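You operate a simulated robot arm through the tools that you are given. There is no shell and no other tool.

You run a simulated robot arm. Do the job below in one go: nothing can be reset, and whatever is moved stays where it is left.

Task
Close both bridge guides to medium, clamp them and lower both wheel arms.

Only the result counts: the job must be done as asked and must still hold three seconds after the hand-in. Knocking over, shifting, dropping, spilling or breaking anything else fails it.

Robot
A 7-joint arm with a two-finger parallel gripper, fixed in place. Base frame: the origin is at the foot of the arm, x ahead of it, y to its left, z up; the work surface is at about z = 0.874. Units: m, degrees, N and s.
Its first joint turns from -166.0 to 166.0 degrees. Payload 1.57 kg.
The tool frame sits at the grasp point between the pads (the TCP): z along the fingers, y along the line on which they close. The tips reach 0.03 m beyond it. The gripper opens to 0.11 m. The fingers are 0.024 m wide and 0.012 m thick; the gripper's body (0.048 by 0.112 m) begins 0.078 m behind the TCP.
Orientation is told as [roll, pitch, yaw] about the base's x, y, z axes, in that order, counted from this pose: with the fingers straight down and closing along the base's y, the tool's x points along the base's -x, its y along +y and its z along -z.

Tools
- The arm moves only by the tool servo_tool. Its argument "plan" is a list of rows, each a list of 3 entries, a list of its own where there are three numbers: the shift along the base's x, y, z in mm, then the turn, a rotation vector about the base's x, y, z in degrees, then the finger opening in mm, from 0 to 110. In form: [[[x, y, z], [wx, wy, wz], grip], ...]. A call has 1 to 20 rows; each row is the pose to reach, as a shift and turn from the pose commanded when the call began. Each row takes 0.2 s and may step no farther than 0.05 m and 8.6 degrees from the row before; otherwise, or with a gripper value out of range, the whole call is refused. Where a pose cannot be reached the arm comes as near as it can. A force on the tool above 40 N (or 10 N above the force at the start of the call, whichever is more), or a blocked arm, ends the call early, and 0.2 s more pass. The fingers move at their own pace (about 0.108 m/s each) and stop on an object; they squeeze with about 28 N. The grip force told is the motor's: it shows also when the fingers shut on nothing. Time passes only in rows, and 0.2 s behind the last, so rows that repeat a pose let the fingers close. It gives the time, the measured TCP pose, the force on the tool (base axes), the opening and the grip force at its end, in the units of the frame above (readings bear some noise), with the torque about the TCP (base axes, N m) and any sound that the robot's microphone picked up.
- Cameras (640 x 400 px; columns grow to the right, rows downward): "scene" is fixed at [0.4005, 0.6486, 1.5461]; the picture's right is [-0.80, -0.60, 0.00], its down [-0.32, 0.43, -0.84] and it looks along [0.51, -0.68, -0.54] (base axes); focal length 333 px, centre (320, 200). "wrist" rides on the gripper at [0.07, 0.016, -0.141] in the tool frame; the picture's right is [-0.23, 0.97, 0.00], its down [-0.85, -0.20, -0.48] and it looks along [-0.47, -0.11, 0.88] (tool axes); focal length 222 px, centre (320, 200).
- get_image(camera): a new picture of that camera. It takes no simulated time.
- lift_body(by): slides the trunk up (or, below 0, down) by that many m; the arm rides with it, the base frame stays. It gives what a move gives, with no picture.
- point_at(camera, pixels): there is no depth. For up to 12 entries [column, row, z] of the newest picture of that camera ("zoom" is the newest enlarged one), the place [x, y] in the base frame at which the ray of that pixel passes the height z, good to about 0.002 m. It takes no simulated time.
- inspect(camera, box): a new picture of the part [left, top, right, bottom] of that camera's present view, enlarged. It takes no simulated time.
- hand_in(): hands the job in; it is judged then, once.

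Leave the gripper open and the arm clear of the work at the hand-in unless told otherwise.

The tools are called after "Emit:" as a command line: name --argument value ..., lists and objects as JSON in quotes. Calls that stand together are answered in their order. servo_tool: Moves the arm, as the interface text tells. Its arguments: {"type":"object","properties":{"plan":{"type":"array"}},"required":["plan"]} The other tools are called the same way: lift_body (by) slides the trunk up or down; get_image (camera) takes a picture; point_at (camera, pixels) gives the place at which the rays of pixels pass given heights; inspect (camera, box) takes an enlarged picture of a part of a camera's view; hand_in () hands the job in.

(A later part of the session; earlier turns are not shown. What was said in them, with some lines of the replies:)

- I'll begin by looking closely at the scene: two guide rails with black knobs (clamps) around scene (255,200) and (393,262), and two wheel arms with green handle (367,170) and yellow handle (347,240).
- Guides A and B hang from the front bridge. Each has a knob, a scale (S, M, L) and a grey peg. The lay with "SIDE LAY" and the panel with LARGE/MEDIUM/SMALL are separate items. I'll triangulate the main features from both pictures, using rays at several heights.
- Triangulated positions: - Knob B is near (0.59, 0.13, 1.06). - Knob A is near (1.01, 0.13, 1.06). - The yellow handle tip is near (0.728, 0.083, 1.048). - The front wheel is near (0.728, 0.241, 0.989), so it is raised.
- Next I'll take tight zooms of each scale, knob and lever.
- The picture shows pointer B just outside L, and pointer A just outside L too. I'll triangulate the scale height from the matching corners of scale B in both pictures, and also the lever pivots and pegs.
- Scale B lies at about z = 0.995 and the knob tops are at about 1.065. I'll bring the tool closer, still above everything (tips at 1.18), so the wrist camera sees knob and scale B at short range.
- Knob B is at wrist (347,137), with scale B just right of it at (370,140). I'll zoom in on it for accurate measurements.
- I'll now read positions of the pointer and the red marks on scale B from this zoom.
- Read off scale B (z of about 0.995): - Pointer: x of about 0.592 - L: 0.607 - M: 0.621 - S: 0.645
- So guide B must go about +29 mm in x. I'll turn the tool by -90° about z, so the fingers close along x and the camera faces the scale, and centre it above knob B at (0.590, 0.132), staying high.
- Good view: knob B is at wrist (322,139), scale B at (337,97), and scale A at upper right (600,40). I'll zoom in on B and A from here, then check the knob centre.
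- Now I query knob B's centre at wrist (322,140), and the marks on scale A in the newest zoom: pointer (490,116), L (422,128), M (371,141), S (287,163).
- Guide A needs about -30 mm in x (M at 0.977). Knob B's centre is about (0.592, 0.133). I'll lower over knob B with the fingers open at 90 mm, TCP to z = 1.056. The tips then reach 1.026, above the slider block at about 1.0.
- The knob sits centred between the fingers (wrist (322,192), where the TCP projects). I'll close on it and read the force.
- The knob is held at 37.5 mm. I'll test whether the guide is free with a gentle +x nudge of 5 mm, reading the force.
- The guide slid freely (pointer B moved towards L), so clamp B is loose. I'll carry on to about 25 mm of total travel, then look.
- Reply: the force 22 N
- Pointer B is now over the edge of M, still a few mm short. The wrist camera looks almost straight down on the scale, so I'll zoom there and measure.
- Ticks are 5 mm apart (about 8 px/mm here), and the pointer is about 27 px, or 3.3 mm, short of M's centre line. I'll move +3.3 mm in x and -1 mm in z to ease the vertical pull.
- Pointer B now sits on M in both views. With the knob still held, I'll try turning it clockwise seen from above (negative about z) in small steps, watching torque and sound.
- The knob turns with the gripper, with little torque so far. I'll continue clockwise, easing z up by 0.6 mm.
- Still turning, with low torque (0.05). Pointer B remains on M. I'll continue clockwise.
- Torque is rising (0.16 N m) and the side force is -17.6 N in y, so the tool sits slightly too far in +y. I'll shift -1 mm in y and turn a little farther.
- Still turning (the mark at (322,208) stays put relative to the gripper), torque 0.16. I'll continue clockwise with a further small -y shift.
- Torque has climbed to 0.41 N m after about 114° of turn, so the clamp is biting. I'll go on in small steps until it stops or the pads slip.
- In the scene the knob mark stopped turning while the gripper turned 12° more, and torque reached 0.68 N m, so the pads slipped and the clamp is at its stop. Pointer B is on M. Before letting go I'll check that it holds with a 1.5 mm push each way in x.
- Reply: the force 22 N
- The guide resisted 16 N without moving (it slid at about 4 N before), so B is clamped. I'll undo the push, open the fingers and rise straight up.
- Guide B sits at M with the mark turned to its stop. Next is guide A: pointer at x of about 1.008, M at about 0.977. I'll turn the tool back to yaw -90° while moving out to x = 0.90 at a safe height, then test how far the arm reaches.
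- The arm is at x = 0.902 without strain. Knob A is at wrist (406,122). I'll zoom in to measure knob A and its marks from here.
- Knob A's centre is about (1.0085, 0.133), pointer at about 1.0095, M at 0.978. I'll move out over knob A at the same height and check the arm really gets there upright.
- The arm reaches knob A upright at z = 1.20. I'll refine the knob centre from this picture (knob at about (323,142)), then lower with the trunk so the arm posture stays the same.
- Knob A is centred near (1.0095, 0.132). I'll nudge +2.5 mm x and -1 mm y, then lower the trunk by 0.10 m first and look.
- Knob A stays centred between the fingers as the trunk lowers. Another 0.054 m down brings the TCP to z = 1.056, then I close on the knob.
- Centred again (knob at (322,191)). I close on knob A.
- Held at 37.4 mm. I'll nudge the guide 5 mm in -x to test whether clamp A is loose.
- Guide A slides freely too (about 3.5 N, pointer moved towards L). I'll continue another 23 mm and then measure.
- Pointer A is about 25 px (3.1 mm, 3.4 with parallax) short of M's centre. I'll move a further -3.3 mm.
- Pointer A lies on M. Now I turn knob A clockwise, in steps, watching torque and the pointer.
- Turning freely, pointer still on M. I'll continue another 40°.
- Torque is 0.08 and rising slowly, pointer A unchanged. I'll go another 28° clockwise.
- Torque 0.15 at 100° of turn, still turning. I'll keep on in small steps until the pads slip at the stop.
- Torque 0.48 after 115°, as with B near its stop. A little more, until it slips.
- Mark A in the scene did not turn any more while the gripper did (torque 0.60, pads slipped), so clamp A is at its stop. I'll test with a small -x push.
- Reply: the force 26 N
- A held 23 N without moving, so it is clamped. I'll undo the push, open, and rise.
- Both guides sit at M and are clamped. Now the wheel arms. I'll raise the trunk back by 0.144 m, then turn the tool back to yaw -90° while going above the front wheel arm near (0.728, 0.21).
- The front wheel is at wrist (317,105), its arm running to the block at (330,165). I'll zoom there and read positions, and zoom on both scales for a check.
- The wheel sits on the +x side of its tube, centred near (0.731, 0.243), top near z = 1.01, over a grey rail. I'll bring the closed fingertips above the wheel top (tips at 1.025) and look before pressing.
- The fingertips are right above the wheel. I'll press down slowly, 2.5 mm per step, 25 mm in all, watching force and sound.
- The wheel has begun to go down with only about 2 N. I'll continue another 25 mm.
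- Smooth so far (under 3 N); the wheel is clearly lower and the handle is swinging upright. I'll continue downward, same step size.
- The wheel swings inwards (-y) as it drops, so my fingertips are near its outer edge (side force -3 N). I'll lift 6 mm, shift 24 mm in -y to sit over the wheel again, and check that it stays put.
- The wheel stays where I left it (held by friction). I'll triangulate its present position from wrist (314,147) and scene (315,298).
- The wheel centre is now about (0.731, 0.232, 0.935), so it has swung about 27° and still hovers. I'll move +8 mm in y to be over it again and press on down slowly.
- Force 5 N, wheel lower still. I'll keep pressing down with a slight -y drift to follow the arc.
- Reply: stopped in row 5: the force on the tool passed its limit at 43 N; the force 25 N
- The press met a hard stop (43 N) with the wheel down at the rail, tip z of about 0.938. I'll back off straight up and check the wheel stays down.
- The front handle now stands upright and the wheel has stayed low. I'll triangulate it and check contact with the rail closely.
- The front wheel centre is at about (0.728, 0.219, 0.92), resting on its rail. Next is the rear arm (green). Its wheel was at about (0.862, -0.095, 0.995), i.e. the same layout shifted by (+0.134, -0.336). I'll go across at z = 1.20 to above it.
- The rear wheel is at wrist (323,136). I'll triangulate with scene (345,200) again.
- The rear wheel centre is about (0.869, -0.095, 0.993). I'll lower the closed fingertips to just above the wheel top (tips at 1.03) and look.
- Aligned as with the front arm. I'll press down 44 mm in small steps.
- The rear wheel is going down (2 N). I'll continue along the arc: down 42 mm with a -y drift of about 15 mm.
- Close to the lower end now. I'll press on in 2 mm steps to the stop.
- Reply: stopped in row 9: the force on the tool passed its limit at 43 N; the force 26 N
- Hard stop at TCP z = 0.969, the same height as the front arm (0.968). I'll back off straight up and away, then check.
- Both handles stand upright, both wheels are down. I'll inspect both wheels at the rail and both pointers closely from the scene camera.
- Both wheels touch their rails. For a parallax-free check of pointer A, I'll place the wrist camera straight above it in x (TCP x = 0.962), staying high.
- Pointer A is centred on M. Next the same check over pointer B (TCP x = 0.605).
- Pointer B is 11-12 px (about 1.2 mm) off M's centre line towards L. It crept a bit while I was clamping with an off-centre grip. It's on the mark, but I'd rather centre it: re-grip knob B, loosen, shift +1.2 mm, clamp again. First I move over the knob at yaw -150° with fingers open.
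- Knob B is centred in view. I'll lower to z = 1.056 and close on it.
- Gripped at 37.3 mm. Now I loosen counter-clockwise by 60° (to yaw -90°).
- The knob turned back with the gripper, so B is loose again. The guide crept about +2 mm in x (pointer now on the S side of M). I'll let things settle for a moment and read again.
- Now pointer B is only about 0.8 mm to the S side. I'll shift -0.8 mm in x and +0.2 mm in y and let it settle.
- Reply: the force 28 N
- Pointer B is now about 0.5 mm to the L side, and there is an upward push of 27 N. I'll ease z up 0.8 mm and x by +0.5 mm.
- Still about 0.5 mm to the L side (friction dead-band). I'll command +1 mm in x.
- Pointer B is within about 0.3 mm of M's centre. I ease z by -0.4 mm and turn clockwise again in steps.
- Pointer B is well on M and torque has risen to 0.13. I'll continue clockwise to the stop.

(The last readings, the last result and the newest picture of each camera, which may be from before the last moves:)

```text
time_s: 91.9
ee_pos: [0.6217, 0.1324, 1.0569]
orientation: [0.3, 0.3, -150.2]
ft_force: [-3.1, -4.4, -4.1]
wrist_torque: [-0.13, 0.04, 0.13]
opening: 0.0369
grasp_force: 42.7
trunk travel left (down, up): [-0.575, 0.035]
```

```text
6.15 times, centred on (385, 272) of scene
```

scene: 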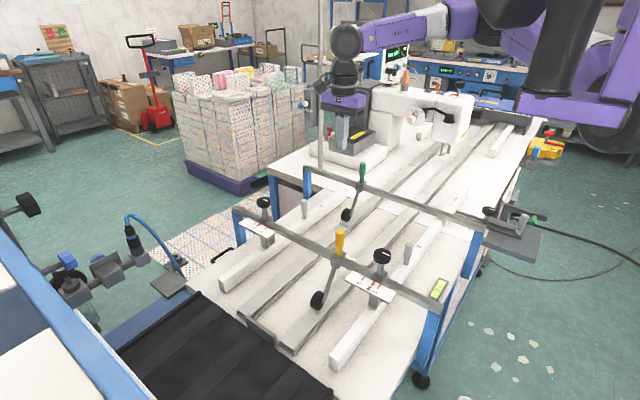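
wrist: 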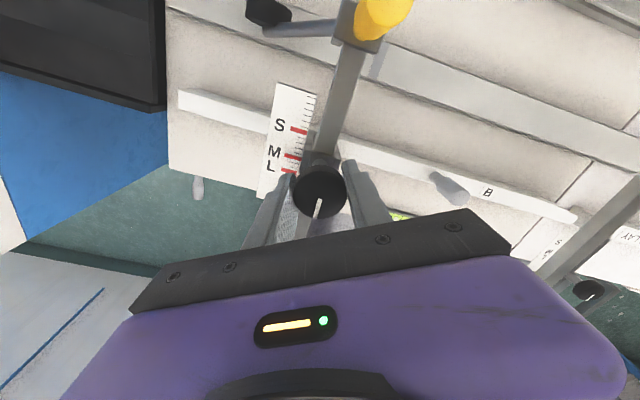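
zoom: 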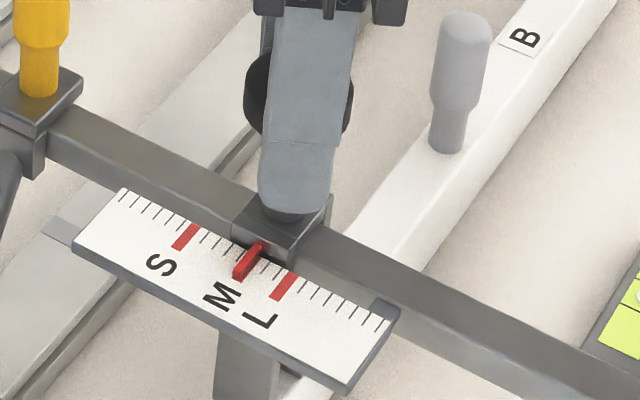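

Back at the grip angle, torque 0.13. I'll turn further until it stops and slips.

Emit:
servo_tool --plan '[[[0, 0, 0], [0, 0, -4], 30], [[0, 0, 0], [0, 0, -8], 30], [[0, 0, 0], [0, 0, -12], 30]]'

Emit:
get_image --camera "wrist"

Emit:
inspect --camera "scene" --box '[350, 240, 420, 305]'

```text
time_s: 92.7
ee_pos: [0.6237, 0.1328, 1.0581]
orientation: [0.3, 0.3, -162.2]
ft_force: [3.8, -4.8, 0.4]
wrist_torque: [0.06, -0.19, 0.63]
opening: 0.0376
grasp_force: 43.6
trunk travel left (down, up): [-0.575, 0.035]
```

```text
taken
```

wrist: 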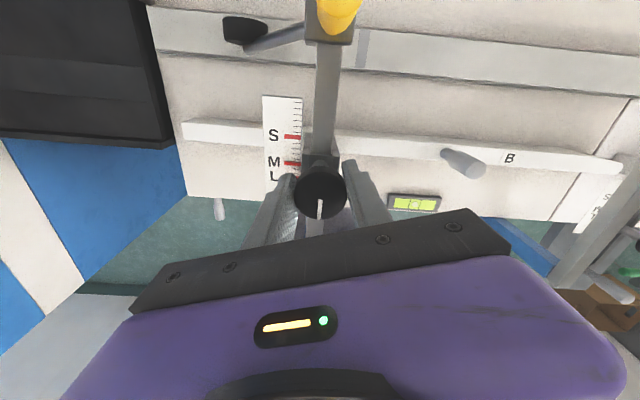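

```text
6.15 times, centred on (385, 272) of scene
```

zoom: 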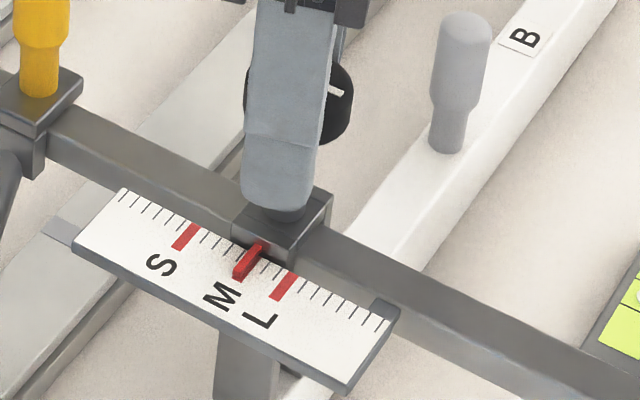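

Torque 0.63 N m, right at the stop. A further 8° will confirm the slip.

Emit:
servo_tool --plan '[[[0, 0, 0], [0, 0, -4], 30], [[0, 0, 0], [0, 0, -8], 30], [[0, 0, 0], [0, 0, -12], 30]]'

Emit:
get_image --camera "wrist"

Emit:
inspect --camera "scene" --box '[350, 240, 420, 305]'

```text
time_s: 93.5
ee_pos: [0.6222, 0.1326, 1.0574]
orientation: [0.3, 0.2, -174.1]
ft_force: [3.2, -6.2, 3.7]
wrist_torque: [0.01, -0.28, 0.81]
opening: 0.0373
grasp_force: 43.2
trunk travel left (down, up): [-0.575, 0.035]
```

```text
taken
```

wrist: 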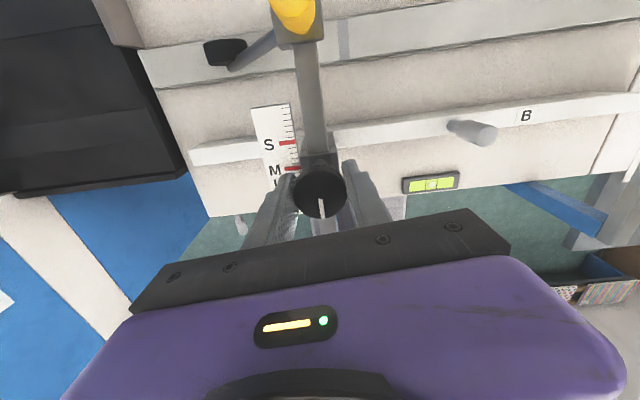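

```text
6.15 times, centred on (385, 272) of scene
```

zoom: 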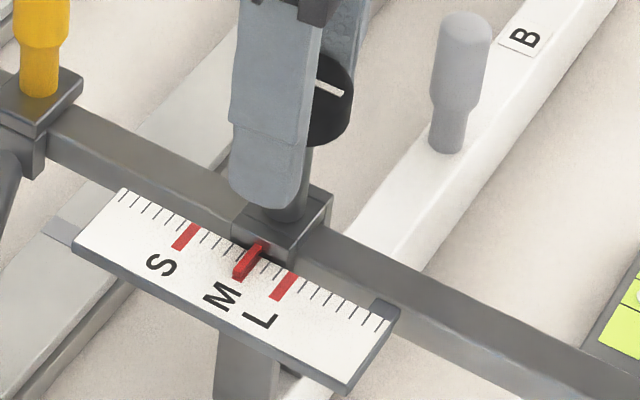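

Torque 0.81 N m, and the knob mark stays still while the gripper turns, so it is tight. I'll do a quick hold test: ease the twist by 3° and push -1.5 mm in x.

Emit:
servo_tool --plan '[[[0, 0, 0], [0, 0, 3], 30], [[-0.8, 0, 0], [0, 0, 3], 30], [[-1.5, 0, 0], [0, 0, 3], 30]]'

Emit:
inspect --camera "scene" --box '[350, 240, 420, 305]'

```text
time_s: 94.3
ee_pos: [0.6226, 0.1328, 1.0578]
orientation: [0.3, 0.3, -171.1]
ft_force: [14.5, -7.0, 9.7]
wrist_torque: [-0.27, 0.76, 0.13]
opening: 0.0374
grasp_force: 42.8
trunk travel left (down, up): [-0.575, 0.035]
```

```text
6.15 times, centred on (385, 272) of scene
```

zoom: 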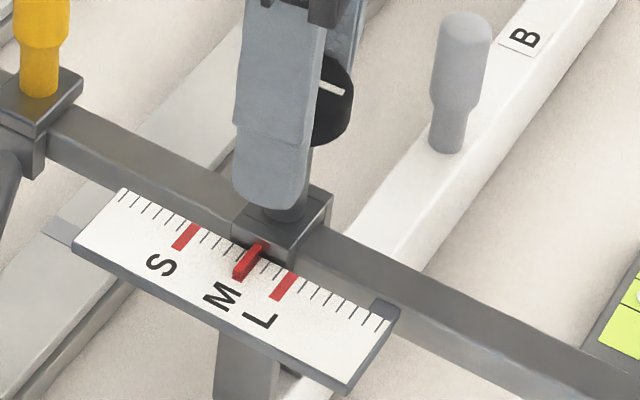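

B holds against 14.5 N without moving. I'll undo the push, open and rise. Then I'll turn back and check the pointer from above.

Emit:
servo_tool --plan '[[[1.3, 0, 0], [0, 0, 0], 37], [[1.3, 0, 0], [0, 0, 0], 60], [[1.3, 0, 0], [0, 0, 0], 90], [[1.3, 0, 0], [0, 0, 0], 90], [[1.3, 0, 20], [0, 0, 0], 90], [[1.3, 0, 60], [0, 0, 0], 90], [[1.3, 0, 100], [0, 0, 0], 90], [[1.3, 0, 140], [0, 0, 0], 90], [[1.3, 0, 140], [0, 0, 0], 90]]'

Emit:
servo_tool --plan '[[[-2, 10, 0], [0, 0, 8.1], 90], [[-4, 20, 0], [0, 0, 16.2], 90], [[-6, 30, 0], [0, 0, 24.3], 90], [[-8, 40, 0], [0, 0, 32.4], 90], [[-10, 50, 0], [0, 0, 40.5], 90], [[-12, 60, 0], [0, 0, 48.6], 90], [[-13, 70, 0], [0, 0, 56.7], 90], [[-14, 80, 0], [0, 0, 64.8], 90], [[-15, 90, 0], [0, 0, 72.9], 90], [[-16, 100, 0], [0, 0, 81], 90], [[-16, 100, 0], [0, 0, 81], 90]]'

Emit:
get_image --camera "wrist"

```text
time_s: 96.3
ee_pos: [0.6205, 0.1318, 1.1989]
orientation: [0.2, 0.2, -171.0]
ft_force: [0.3, 0.3, -0.5]
wrist_torque: [0.0, 0.01, -0.01]
opening: 0.0901
grasp_force: 0.1
trunk travel left (down, up): [-0.575, 0.035]
```

```text
time_s: 98.7
ee_pos: [0.6059, 0.2314, 1.1964]
orientation: [0.2, 0.2, -89.9]
ft_force: [-0.1, -0.3, 0.2]
wrist_torque: [0.0, 0.0, -0.04]
opening: 0.09
grasp_force: 0.1
trunk travel left (down, up): [-0.575, 0.035]
```

```text
taken
```

wrist: 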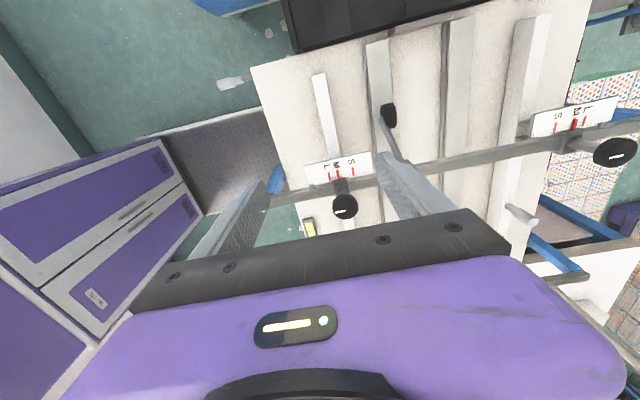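

Scale B is at wrist (338,170) now. I zoom on pointer B and, for a last look, on the whole set-up.

Emit:
inspect --camera "wrist" --box '[318, 155, 358, 187]'

Emit:
inspect --camera "scene" --box '[230, 150, 430, 315]'

```text
12.50 times, centred on (338, 171) of wrist
```

zoom: 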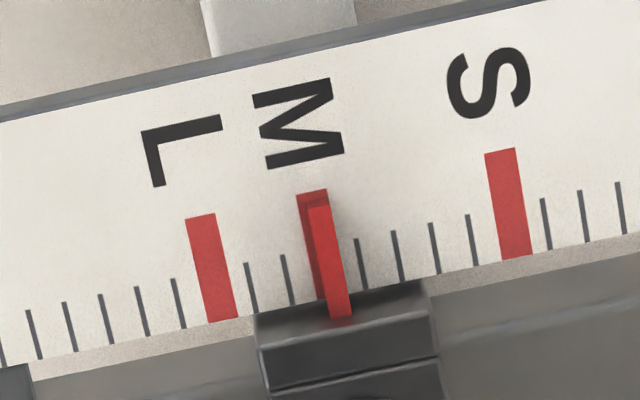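

```text
2.42 times, centred on (330, 232) of scene
```

zoom: 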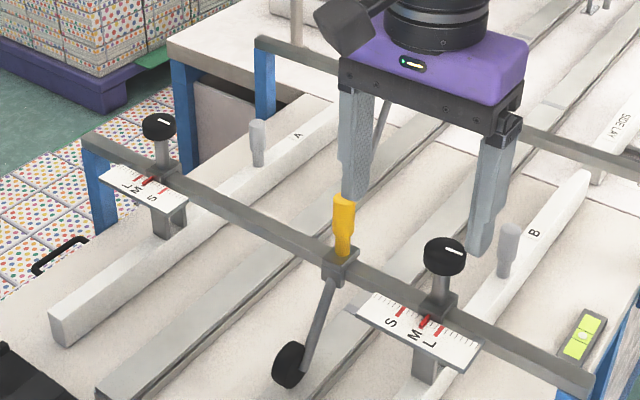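

Pointer B is now within about 0.5 mm of M's centre. I'll raise the arm clear with the gripper open and take a final look.

Emit:
servo_tool --plan '[[[0, 0, 30], [0, 0, 0], 110], [[0, 0, 60], [0, 0, 0], 110], [[-10, 0, 90], [0, 0, 0], 110], [[-30, 0, 120], [0, 0, 0], 110], [[-50, 0, 150], [0, 0, 0], 110], [[-50, 0, 150], [0, 0, 0], 110], [[-50, 0, 150], [0, 0, 0], 110]]'

Emit:
get_image --camera "scene"

Emit:
inspect --camera "scene" --box '[230, 150, 430, 315]'

Emit:
get_image --camera "wrist"

```text
time_s: 100.3
ee_pos: [0.5688, 0.2287, 1.3403]
orientation: [-0.6, -0.5, -92.8]
ft_force: [1.0, 0.2, 0.3]
wrist_torque: [-0.01, 0.05, 0.0]
opening: 0.1102
grasp_force: 0.1
trunk travel left (down, up): [-0.575, 0.035]
```

```text
taken
```

scene: 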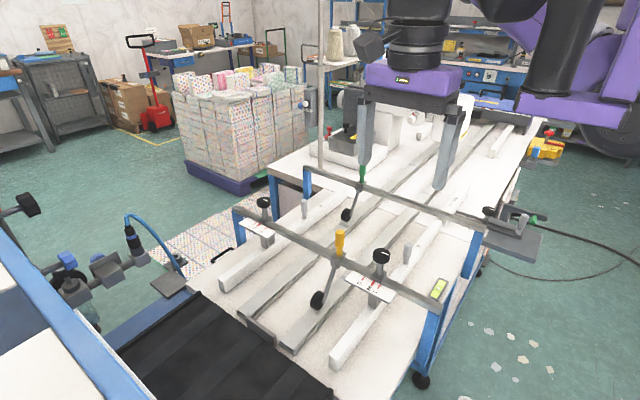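

```text
2.42 times, centred on (330, 232) of scene
```

zoom: 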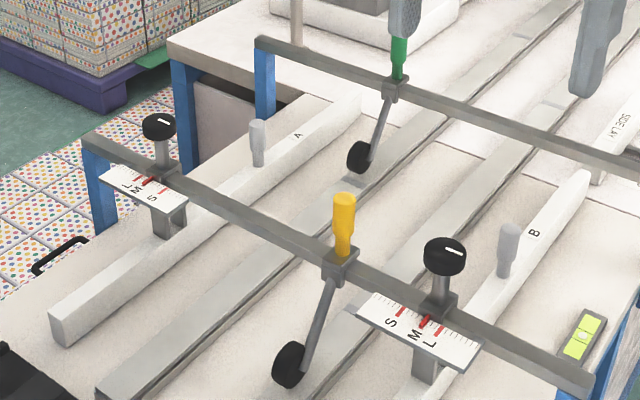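

```text
taken
```

wrist: 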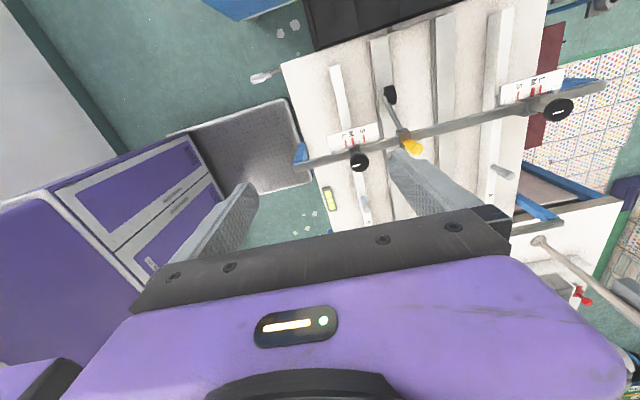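

Both pointers sit on M, both clamp knobs are tight, and both wheels are down with their handles upright. The gripper is open and well above the work (tips at about 1.31), and nothing else has moved. I hand the job in.

Emit:
hand_in

```text
The job is handed in.
```

I closed both bridge guides to medium, clamped them, lowered both wheel arms and handed the job in. The tool only confirmed it was received, so I don't know the judged result.

- **Guide A:** its pointer sits within about 0.6 mm of the centre of M. The clamp is turned to its stop and held a 23 N test push.
- **Guide B:** its pointer sits within about 0.6 mm of the centre of M. It crept about 1.2 mm while I first clamped it, so I loosened it, re-centred it and clamped it again. It held a 14.5 N test push.
- **Wheel arms:** I pressed both wheels down to a hard stop at their rails. They stayed down after I backed off, with the yellow and green handles upright.

I saw nothing else shifted or knocked over. I left the gripper open and well above the work.
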